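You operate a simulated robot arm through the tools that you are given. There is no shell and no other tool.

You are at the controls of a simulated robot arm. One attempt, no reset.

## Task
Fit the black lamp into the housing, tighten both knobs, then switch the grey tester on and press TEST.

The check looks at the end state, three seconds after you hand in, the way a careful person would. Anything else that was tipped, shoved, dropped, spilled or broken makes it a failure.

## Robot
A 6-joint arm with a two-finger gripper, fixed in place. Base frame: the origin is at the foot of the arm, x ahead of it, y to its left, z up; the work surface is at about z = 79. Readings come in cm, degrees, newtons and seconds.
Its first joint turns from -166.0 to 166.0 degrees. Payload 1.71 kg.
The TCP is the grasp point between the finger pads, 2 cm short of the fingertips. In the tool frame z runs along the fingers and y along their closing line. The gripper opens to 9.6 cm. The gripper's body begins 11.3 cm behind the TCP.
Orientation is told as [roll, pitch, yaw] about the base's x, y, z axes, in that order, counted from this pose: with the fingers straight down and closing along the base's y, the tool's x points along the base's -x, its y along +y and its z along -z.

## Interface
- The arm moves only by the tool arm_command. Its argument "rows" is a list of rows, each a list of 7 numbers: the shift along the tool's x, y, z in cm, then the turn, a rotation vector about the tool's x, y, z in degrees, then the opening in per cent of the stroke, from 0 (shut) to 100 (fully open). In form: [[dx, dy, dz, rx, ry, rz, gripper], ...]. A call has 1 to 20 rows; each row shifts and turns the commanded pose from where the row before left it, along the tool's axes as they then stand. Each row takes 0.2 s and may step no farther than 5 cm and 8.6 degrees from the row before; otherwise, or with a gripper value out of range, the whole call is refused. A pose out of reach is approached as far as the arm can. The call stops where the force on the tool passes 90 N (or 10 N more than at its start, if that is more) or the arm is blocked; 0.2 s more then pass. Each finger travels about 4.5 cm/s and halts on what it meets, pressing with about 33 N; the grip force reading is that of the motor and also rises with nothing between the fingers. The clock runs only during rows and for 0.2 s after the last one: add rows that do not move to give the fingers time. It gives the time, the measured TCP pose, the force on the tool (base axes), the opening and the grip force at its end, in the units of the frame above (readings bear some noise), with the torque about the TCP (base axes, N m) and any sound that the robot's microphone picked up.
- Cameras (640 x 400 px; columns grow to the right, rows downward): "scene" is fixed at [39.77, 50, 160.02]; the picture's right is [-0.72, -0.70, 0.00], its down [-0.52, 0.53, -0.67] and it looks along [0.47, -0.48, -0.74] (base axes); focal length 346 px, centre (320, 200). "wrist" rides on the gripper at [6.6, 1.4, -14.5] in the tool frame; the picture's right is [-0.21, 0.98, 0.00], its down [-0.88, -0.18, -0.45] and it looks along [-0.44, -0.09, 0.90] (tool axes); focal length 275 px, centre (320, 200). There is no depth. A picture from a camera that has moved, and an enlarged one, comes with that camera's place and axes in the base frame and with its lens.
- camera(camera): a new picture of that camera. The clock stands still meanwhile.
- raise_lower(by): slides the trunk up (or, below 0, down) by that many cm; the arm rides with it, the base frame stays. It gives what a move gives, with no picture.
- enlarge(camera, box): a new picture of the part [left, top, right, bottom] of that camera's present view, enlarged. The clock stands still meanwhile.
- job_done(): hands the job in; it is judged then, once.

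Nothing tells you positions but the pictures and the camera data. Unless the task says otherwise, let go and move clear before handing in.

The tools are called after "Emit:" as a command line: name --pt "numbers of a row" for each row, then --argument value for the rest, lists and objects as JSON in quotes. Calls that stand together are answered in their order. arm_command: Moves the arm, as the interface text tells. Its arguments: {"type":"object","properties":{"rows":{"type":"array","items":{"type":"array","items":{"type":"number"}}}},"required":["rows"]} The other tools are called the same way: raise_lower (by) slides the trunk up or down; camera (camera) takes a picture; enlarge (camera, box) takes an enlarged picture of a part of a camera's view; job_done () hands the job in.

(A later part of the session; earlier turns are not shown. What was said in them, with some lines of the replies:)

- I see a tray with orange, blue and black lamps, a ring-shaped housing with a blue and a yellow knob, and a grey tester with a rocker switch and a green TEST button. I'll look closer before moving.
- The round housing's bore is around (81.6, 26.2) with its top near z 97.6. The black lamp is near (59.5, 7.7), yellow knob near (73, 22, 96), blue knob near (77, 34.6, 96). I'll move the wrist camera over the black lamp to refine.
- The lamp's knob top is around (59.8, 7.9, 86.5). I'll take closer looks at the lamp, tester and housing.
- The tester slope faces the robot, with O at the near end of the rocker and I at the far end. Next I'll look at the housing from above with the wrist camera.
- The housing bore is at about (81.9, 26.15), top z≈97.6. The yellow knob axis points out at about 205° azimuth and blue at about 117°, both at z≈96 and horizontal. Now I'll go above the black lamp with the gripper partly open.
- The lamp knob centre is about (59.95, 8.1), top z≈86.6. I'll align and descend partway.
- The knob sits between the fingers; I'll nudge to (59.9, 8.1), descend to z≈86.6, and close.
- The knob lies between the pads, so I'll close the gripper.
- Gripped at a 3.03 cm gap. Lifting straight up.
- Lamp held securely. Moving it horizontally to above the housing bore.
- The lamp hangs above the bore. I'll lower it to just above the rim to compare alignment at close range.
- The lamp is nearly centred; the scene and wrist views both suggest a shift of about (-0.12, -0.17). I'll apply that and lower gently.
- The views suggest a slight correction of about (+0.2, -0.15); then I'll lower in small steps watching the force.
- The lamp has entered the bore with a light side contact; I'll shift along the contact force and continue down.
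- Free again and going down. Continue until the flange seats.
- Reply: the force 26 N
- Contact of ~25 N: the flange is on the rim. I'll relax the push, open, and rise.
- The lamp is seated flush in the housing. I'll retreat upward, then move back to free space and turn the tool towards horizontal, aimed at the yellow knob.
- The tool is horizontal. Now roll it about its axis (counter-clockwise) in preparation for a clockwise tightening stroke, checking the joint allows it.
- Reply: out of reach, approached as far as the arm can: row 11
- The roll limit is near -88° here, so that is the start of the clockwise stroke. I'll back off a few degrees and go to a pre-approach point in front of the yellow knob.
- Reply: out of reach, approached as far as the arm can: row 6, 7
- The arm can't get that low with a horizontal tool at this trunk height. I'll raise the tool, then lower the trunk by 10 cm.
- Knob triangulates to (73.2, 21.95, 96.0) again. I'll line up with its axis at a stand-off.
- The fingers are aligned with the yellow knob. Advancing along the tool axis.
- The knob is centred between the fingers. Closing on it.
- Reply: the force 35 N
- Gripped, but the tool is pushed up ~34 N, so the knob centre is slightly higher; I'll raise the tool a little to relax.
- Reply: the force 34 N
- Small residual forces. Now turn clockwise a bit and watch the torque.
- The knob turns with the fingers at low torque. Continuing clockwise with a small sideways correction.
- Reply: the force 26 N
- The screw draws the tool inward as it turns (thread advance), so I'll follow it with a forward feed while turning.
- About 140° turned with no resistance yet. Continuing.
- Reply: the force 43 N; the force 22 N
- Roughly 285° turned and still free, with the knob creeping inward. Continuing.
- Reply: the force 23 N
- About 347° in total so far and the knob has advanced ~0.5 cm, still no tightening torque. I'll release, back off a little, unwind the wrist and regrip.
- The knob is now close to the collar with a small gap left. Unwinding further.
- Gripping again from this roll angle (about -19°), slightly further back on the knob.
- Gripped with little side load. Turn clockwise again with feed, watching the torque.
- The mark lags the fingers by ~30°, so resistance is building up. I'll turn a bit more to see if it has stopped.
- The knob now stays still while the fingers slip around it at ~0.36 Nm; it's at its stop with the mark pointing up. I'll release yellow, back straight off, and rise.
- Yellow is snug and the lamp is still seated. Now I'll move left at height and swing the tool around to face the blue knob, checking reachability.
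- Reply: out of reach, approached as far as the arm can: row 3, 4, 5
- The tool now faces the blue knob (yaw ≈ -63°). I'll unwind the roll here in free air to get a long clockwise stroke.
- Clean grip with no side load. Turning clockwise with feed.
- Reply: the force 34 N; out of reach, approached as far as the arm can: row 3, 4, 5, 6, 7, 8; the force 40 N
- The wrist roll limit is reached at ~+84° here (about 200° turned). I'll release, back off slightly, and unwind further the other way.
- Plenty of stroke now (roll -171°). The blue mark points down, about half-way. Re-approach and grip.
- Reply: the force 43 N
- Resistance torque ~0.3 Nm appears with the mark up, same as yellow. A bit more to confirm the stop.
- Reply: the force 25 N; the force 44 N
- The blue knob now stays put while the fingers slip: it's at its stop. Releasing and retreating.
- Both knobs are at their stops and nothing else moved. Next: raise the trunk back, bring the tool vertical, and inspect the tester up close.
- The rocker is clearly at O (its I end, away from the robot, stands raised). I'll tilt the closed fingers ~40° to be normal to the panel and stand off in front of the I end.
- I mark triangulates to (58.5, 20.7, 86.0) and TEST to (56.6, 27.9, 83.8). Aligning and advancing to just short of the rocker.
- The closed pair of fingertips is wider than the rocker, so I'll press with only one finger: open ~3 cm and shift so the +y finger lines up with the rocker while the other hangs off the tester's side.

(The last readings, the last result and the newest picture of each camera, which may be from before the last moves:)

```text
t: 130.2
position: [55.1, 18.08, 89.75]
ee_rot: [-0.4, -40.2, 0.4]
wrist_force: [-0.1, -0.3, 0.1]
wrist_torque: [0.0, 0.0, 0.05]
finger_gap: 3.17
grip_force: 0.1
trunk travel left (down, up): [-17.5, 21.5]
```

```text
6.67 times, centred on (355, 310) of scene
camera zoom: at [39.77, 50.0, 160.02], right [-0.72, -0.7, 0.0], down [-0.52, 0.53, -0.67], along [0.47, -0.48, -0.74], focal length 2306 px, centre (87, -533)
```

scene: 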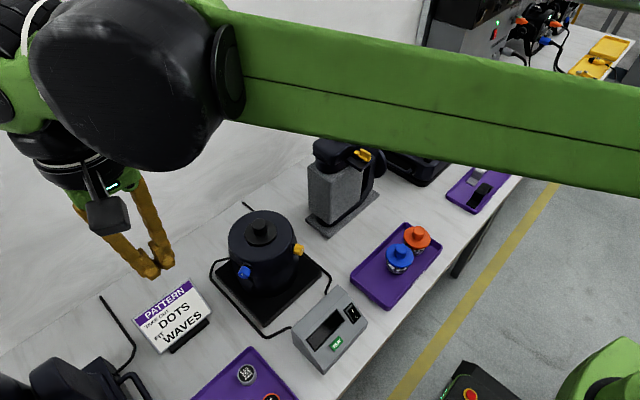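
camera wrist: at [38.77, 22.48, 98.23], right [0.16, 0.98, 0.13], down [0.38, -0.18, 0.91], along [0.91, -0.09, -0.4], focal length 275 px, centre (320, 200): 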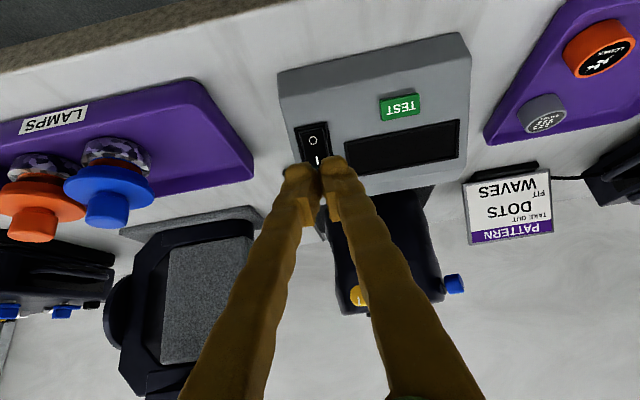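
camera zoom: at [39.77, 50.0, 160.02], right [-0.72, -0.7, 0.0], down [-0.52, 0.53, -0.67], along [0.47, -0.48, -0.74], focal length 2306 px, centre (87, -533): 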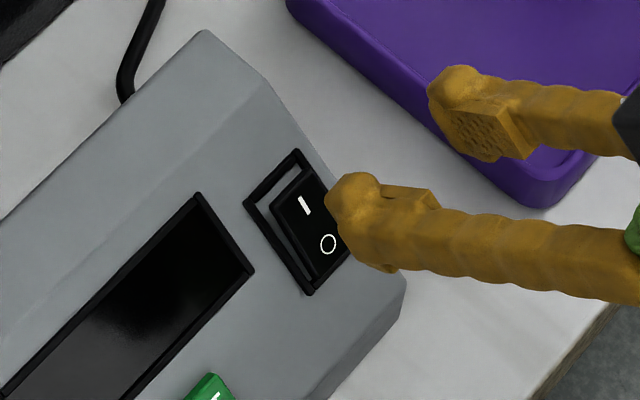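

The +y finger is aligned with the rocker's I end. Advancing to near contact, then pressing in small steps.

Emit:
arm_command --pt "0.15 0.05 0 0 0 0 33" --pt "0 0 1.2 0 0 0 33" --pt "0 0 1.1 0 0 0 33" --pt "0 0 0 0 0 0 33" --pt "0 0 0 0 0 0 33"

Emit:
enlarge --camera "scene" --box '[320, 280, 390, 340]'

Emit:
enlarge --camera "wrist" --box '[230, 80, 430, 220]'

```text
t: 131.4
position: [56.39, 18.15, 87.82]
ee_rot: [-0.4, -40.3, 0.3]
wrist_force: [-0.2, 0.3, -0.6]
wrist_torque: [-0.03, -0.04, 0.0]
finger_gap: 3.16
grip_force: 0.2
trunk travel left (down, up): [-17.5, 21.5]
```

```text
6.67 times, centred on (355, 310) of scene
camera zoom: at [39.77, 50.0, 160.02], right [-0.72, -0.7, 0.0], down [-0.52, 0.53, -0.67], along [0.47, -0.48, -0.74], focal length 2306 px, centre (87, -533)
```

zoom: 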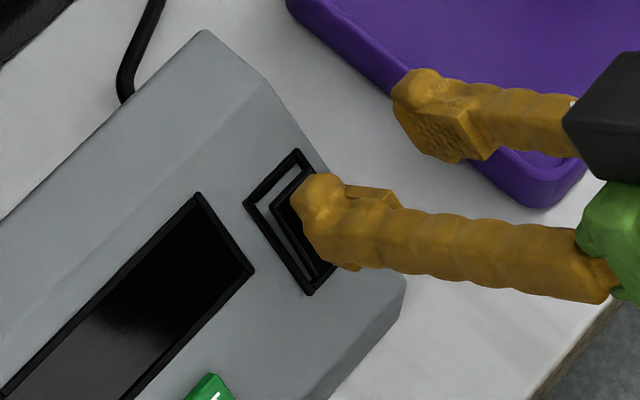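

```text
2.86 times, centred on (330, 150) of wrist
camera zoom: at [42.09, 19.64, 94.6], right [0.16, 0.98, 0.13], down [0.38, -0.18, 0.91], along [0.91, -0.09, -0.4], focal length 786 px, centre (291, 343)
```

zoom: 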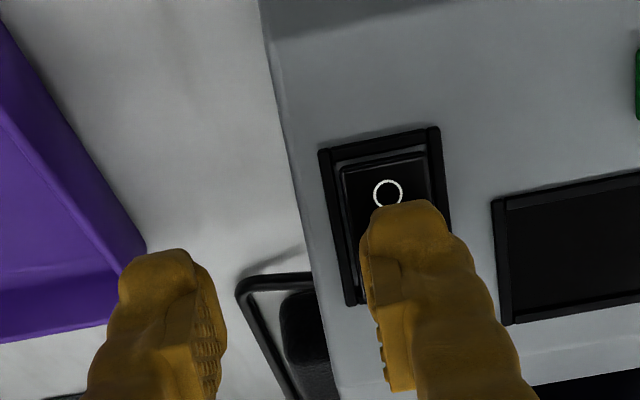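

Emit:
arm_command --pt "0 0 0.25 0 0 0 33" --pt "0 0 0.25 0 0 0 33" --pt "0 0 0.25 0 0 0 33" --pt "0 0 0 0 0 0 33"

Emit:
enlarge --camera "scene" --box '[320, 280, 390, 340]'

```text
t: 132.4
position: [56.94, 18.4, 87.25]
ee_rot: [-0.5, -40.3, 0.3]
wrist_force: [-2.5, -0.4, 5.3]
wrist_torque: [0.08, -0.04, 0.06]
finger_gap: 3.15
grip_force: 0.1
trunk travel left (down, up): [-17.5, 21.5]
```

```text
6.67 times, centred on (355, 310) of scene
camera zoom: at [39.77, 50.0, 160.02], right [-0.72, -0.7, 0.0], down [-0.52, 0.53, -0.67], along [0.47, -0.48, -0.74], focal length 2306 px, centre (87, -533)
```

zoom: 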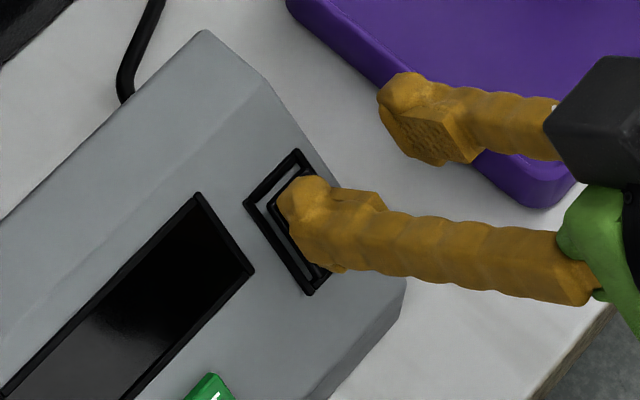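

Emit:
arm_command --pt "0 0 0.2 0 0 0 33" --pt "0 0 0.2 0 0 0 33" --pt "0 0 0 0 0 0 33"

Emit:
enlarge --camera "scene" --box '[320, 280, 390, 340]'

```text
t: 133.2
position: [57.05, 18.29, 87.37]
ee_rot: [-0.4, -40.5, 0.4]
wrist_force: [-10.3, -1.9, 22.8]
wrist_torque: [0.36, -0.09, 0.38]
finger_gap: 3.11
grip_force: 0.0
trunk travel left (down, up): [-17.5, 21.5]
```

```text
6.67 times, centred on (355, 310) of scene
camera zoom: at [39.77, 50.0, 160.02], right [-0.72, -0.7, 0.0], down [-0.52, 0.53, -0.67], along [0.47, -0.48, -0.74], focal length 2306 px, centre (87, -533)
```

zoom: 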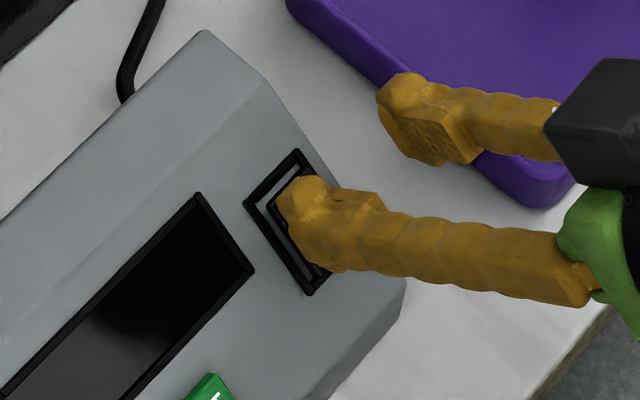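

Firm resistance at ~25 N. Backing off to see whether the rocker has flipped.

Emit:
arm_command --pt "0 0 -1.5 0 0 0 33" --pt "0 0 -3 0 0 0 33" --pt "0 0 -3 0 0 0 33" --pt "0 0 0 0 0 0 33"

Emit:
enlarge --camera "scene" --box '[335, 295, 375, 335]'

Emit:
enlarge --camera "scene" --box '[280, 270, 390, 390]'

Emit:
enlarge --camera "wrist" --box '[250, 20, 450, 200]'

```text
t: 134.2
position: [52.55, 18.09, 92.78]
ee_rot: [-0.4, -40.3, 0.4]
wrist_force: [-0.7, -0.3, -0.3]
wrist_torque: [-0.01, -0.02, 0.02]
finger_gap: 3.18
grip_force: 0.1
trunk travel left (down, up): [-17.5, 21.5]
```

```text
10.00 times, centred on (355, 315) of scene
camera zoom: at [39.77, 50.0, 160.02], right [-0.72, -0.7, 0.0], down [-0.52, 0.53, -0.67], along [0.47, -0.48, -0.74], focal length 3459 px, centre (-30, -950)
```

zoom: 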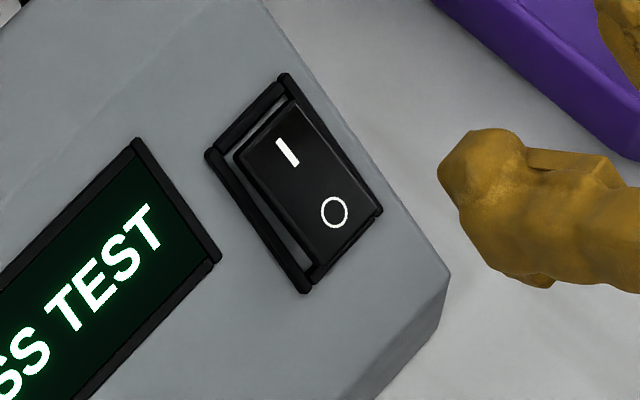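

```text
3.33 times, centred on (335, 330) of scene
camera zoom: at [39.77, 50.0, 160.02], right [-0.72, -0.7, 0.0], down [-0.52, 0.53, -0.67], along [0.47, -0.48, -0.74], focal length 1153 px, centre (270, -233)
```

zoom: 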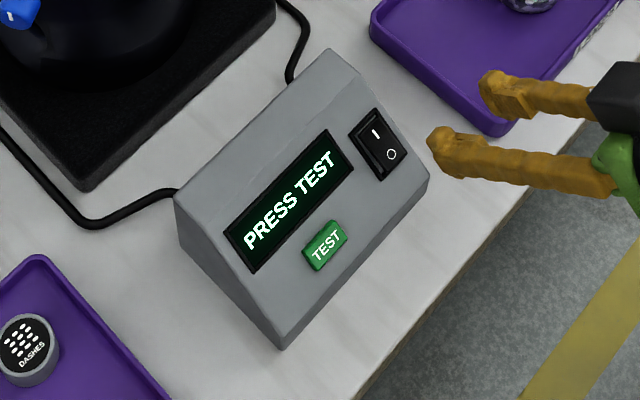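

```text
2.22 times, centred on (350, 110) of wrist
camera zoom: at [38.17, 19.57, 99.39], right [0.16, 0.98, 0.13], down [0.38, -0.18, 0.91], along [0.91, -0.09, -0.4], focal length 612 px, centre (253, 400)
```

zoom: 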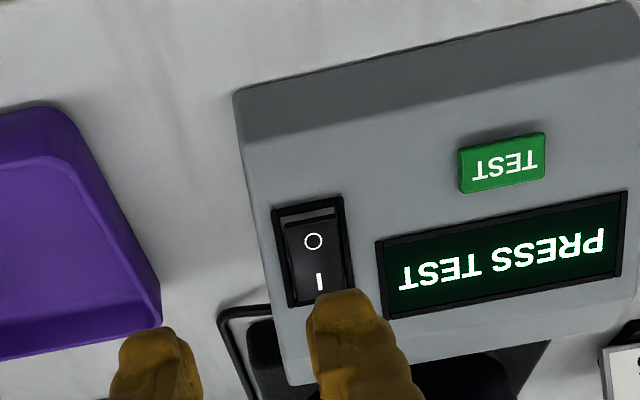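

The tester is on and shows "PRESS TEST". Now I'll close the fingers and line up with the TEST button.

Emit:
arm_command --pt "0.9 3.3 0 0 0 0 15" --pt "0.9 3.3 0 0 0 0 0" --pt "0.92 3.3 0 0 0 0 0" --pt "0 0 2 0 0 0 0" --pt "0 0 2 0 0 0 0" --pt "0 0 1.8 0 0 0 0" --pt "0 0 0 0 0 0 0" --pt "0 0 0 0 0 0 0"

Emit:
enlarge --camera "scene" --box '[300, 300, 390, 380]'

Emit:
enlarge --camera "wrist" --box '[230, 80, 430, 220]'

```text
t: 136.0
position: [54.21, 28.38, 86.33]
ee_rot: [-0.4, -40.3, 0.4]
wrist_force: [0.0, 0.4, 0.4]
wrist_torque: [-0.04, 0.04, 0.0]
finger_gap: 0.0
grip_force: 29.3
trunk travel left (down, up): [-17.5, 21.5]
```

```text
5.00 times, centred on (345, 340) of scene
camera zoom: at [39.77, 50.0, 160.02], right [-0.72, -0.7, 0.0], down [-0.52, 0.53, -0.67], along [0.47, -0.48, -0.74], focal length 1730 px, centre (195, -500)
```

zoom: 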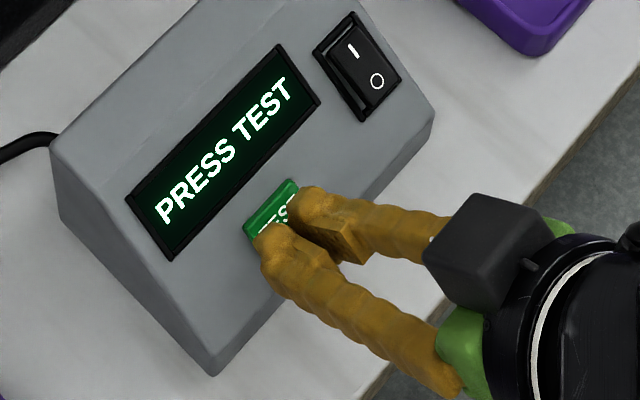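

```text
2.86 times, centred on (330, 150) of wrist
camera zoom: at [39.74, 29.8, 93.09], right [0.16, 0.98, 0.13], down [0.38, -0.18, 0.91], along [0.91, -0.09, -0.4], focal length 786 px, centre (291, 343)
```

zoom: 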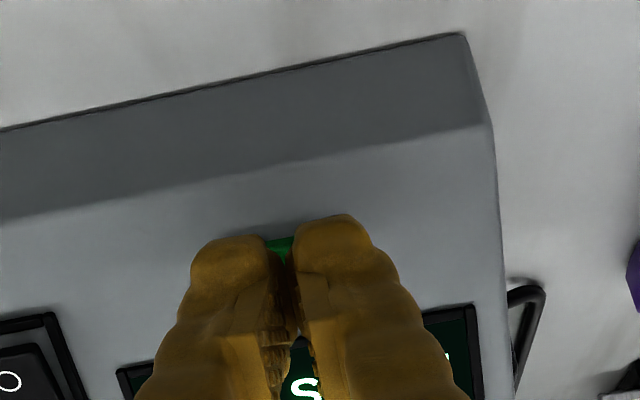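

Emit:
arm_command --pt "-0.15 -0.4 0 0 0 0 0" --pt "0 0 0.6 0 0 0 0" --pt "0 0 0.5 0 0 0 0" --pt "0 0 0.2 0 0 0 0" --pt "0 0 0.2 0 0 0 0" --pt "0 0 0 0 0 0 0"

Emit:
enlarge --camera "scene" --box '[300, 300, 390, 380]'

```text
t: 137.4
position: [55.16, 27.75, 85.51]
ee_rot: [-0.5, -40.4, 0.4]
wrist_force: [-1.6, -1.8, 0.7]
wrist_torque: [-0.04, -0.02, 0.01]
finger_gap: 0.58
grip_force: 29.3
trunk travel left (down, up): [-17.5, 21.5]
```

```text
5.00 times, centred on (345, 340) of scene
camera zoom: at [39.77, 50.0, 160.02], right [-0.72, -0.7, 0.0], down [-0.52, 0.53, -0.67], along [0.47, -0.48, -0.74], focal length 1730 px, centre (195, -500)
```

zoom: 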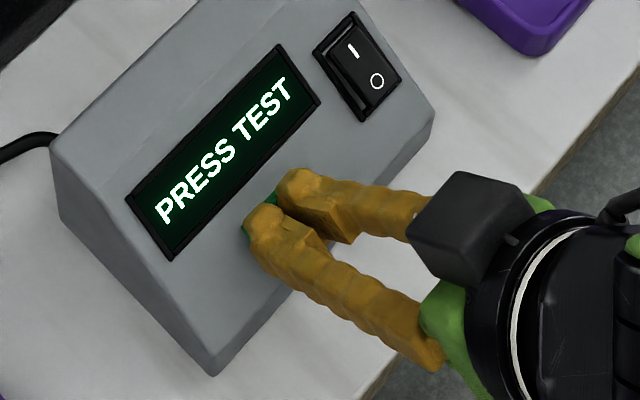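

Emit:
arm_command --pt "0 0 0.2 0 0 0 0" --pt "0 0 0.15 0 0 0 0" --pt "0 0 0 0 0 0 0"

Emit:
enlarge --camera "scene" --box '[300, 300, 390, 380]'

Emit:
enlarge --camera "wrist" --box '[230, 80, 430, 220]'

```text
t: 138.2
position: [55.35, 27.73, 85.15]
ee_rot: [-0.4, -40.4, 0.3]
wrist_force: [-5.0, -0.1, 6.9]
wrist_torque: [-0.05, 0.04, 0.05]
finger_gap: 0.61
grip_force: 28.9
trunk travel left (down, up): [-17.5, 21.5]
heard: click
```

```text
5.00 times, centred on (345, 340) of scene
camera zoom: at [39.77, 50.0, 160.02], right [-0.72, -0.7, 0.0], down [-0.52, 0.53, -0.67], along [0.47, -0.48, -0.74], focal length 1730 px, centre (195, -500)
```

zoom: 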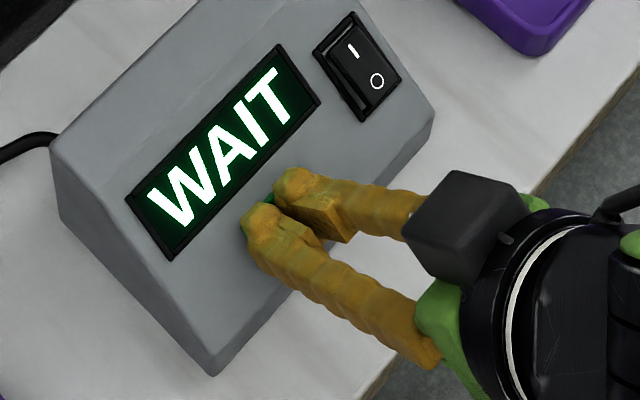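

```text
2.86 times, centred on (330, 150) of wrist
camera zoom: at [40.98, 29.24, 91.87], right [0.16, 0.98, 0.13], down [0.38, -0.18, 0.91], along [0.91, -0.09, -0.4], focal length 786 px, centre (291, 343)
```

zoom: 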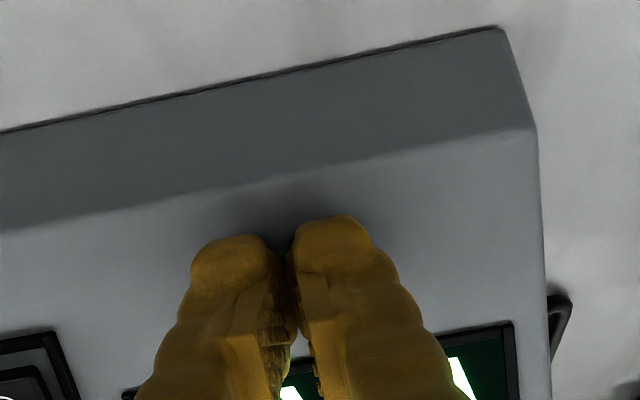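

Click heard; the display shows "WAIT". I'll back off and watch for the result.

Emit:
arm_command --pt "0 0 -1 0 0 0 10" --pt "0 0 -3 0 0 0 10" --pt "0 0 -4 0 0 0 10" --pt "0 0 -4 0 0 0 10" --pt "0 0 0 0 0 0 10" --pt "0 0 0 0 0 0 10" --pt "0 0 0 0 0 0 10" --pt "0 0 0 0 0 0 10" --pt "0 0 0 0 0 0 10" --pt "0 0 0 0 0 0 10"

Emit:
camera --camera "scene"

Emit:
enlarge --camera "scene" --box '[280, 270, 390, 390]'

```text
t: 140.4
position: [47.47, 27.96, 94.13]
ee_rot: [-0.4, -40.4, 0.4]
wrist_force: [0.8, 0.5, 0.5]
wrist_torque: [-0.03, -0.04, 0.01]
finger_gap: 0.95
grip_force: 0.1
trunk travel left (down, up): [-17.5, 21.5]
```

```text
taken
```

scene: 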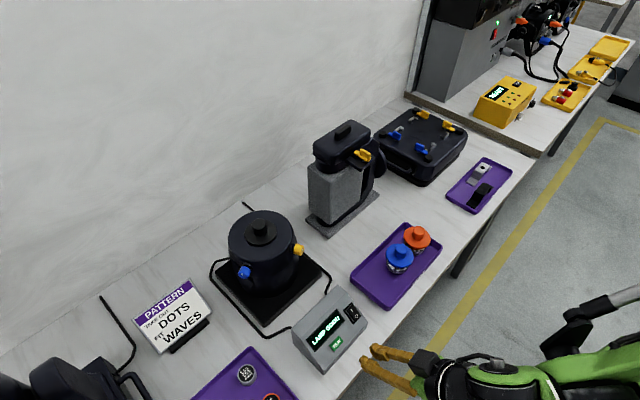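

```text
3.33 times, centred on (335, 330) of scene
camera zoom: at [39.77, 50.0, 160.02], right [-0.72, -0.7, 0.0], down [-0.52, 0.53, -0.67], along [0.47, -0.48, -0.74], focal length 1153 px, centre (270, -233)
```

zoom: 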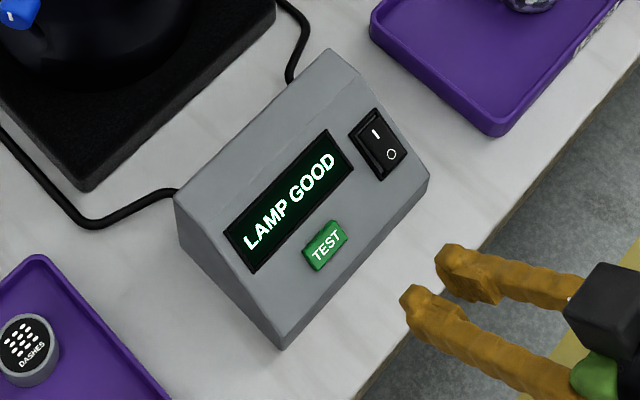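

The display reads "LAMP GOOD". I'll rise clear and do a last check of the surroundings.

Emit:
arm_command --pt "-2 0 -2.4 0 0 0 30" --pt "-2 0 -2.4 0 0 0 30" --pt "-2 0 -2.4 0 0 0 30" --pt "-2 0 -2.4 0 0 0 30" --pt "-2 0 -2.4 0 0 0 30" --pt "0 0 0 0 0 0 30" --pt "0 0 0 0 0 0 30"

Emit:
camera --camera "wrist"

Emit:
enlarge --camera "scene" --box '[200, 190, 460, 390]'

Emit:
enlarge --camera "scene" --box '[220, 200, 320, 300]'

```text
t: 142.0
position: [47.56, 28.02, 110.09]
ee_rot: [-0.5, -40.3, 0.4]
wrist_force: [0.6, 0.8, 0.1]
wrist_torque: [-0.01, 0.06, 0.03]
finger_gap: 2.89
grip_force: 0.1
trunk travel left (down, up): [-17.5, 21.5]
```

```text
taken
camera wrist: at [33.19, 29.43, 116.75], right [0.16, 0.98, 0.13], down [0.38, -0.18, 0.91], along [0.91, -0.09, -0.4], focal length 275 px, centre (320, 200)
```

wrist: 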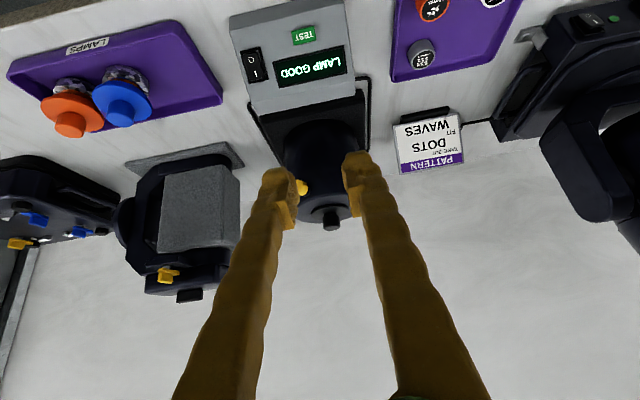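

```text
2.00 times, centred on (330, 290) of scene
camera zoom: at [39.77, 50.0, 160.02], right [-0.72, -0.7, 0.0], down [-0.52, 0.53, -0.67], along [0.47, -0.48, -0.74], focal length 692 px, centre (300, 20)
```

zoom: 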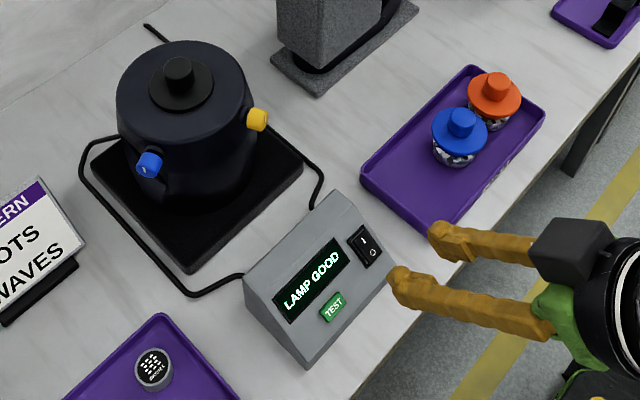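

```text
4.00 times, centred on (270, 250) of scene
camera zoom: at [39.77, 50.0, 160.02], right [-0.72, -0.7, 0.0], down [-0.52, 0.53, -0.67], along [0.47, -0.48, -0.74], focal length 1384 px, centre (520, 0)
```

zoom: 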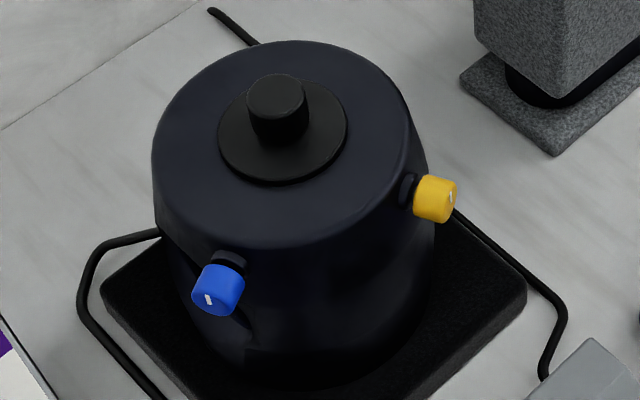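

The black lamp sits flush in the housing and both knobs are screwed in to their stops. The tester is on and reads LAMP GOOD, nothing else has moved, and the arm is clear, so I'm handing in.

Emit:
job_done

```text
The job is handed in.
```

I fitted the black lamp, tightened both knobs, switched the tester on and pressed TEST, and the tester shows "LAMP GOOD". The job is handed in; I haven't seen the judge's result.

- **Lamp:** the black lamp sits flush in the round housing, with its flange on the rim.
- **Knobs:** I turned the yellow and blue knobs clockwise about one full turn each. Each stopped hard, and my fingers slipped around it at roughly 0.3–0.4 N·m. That is as tight as the gripper could make them.
- **Tester:** it showed "PRESS TEST" after I switched it on. I heard a click when I pressed TEST, and it went through "WAIT" to "LAMP GOOD".

In the last pictures nothing else had moved or tipped. The gripper was open and clear before I handed in.
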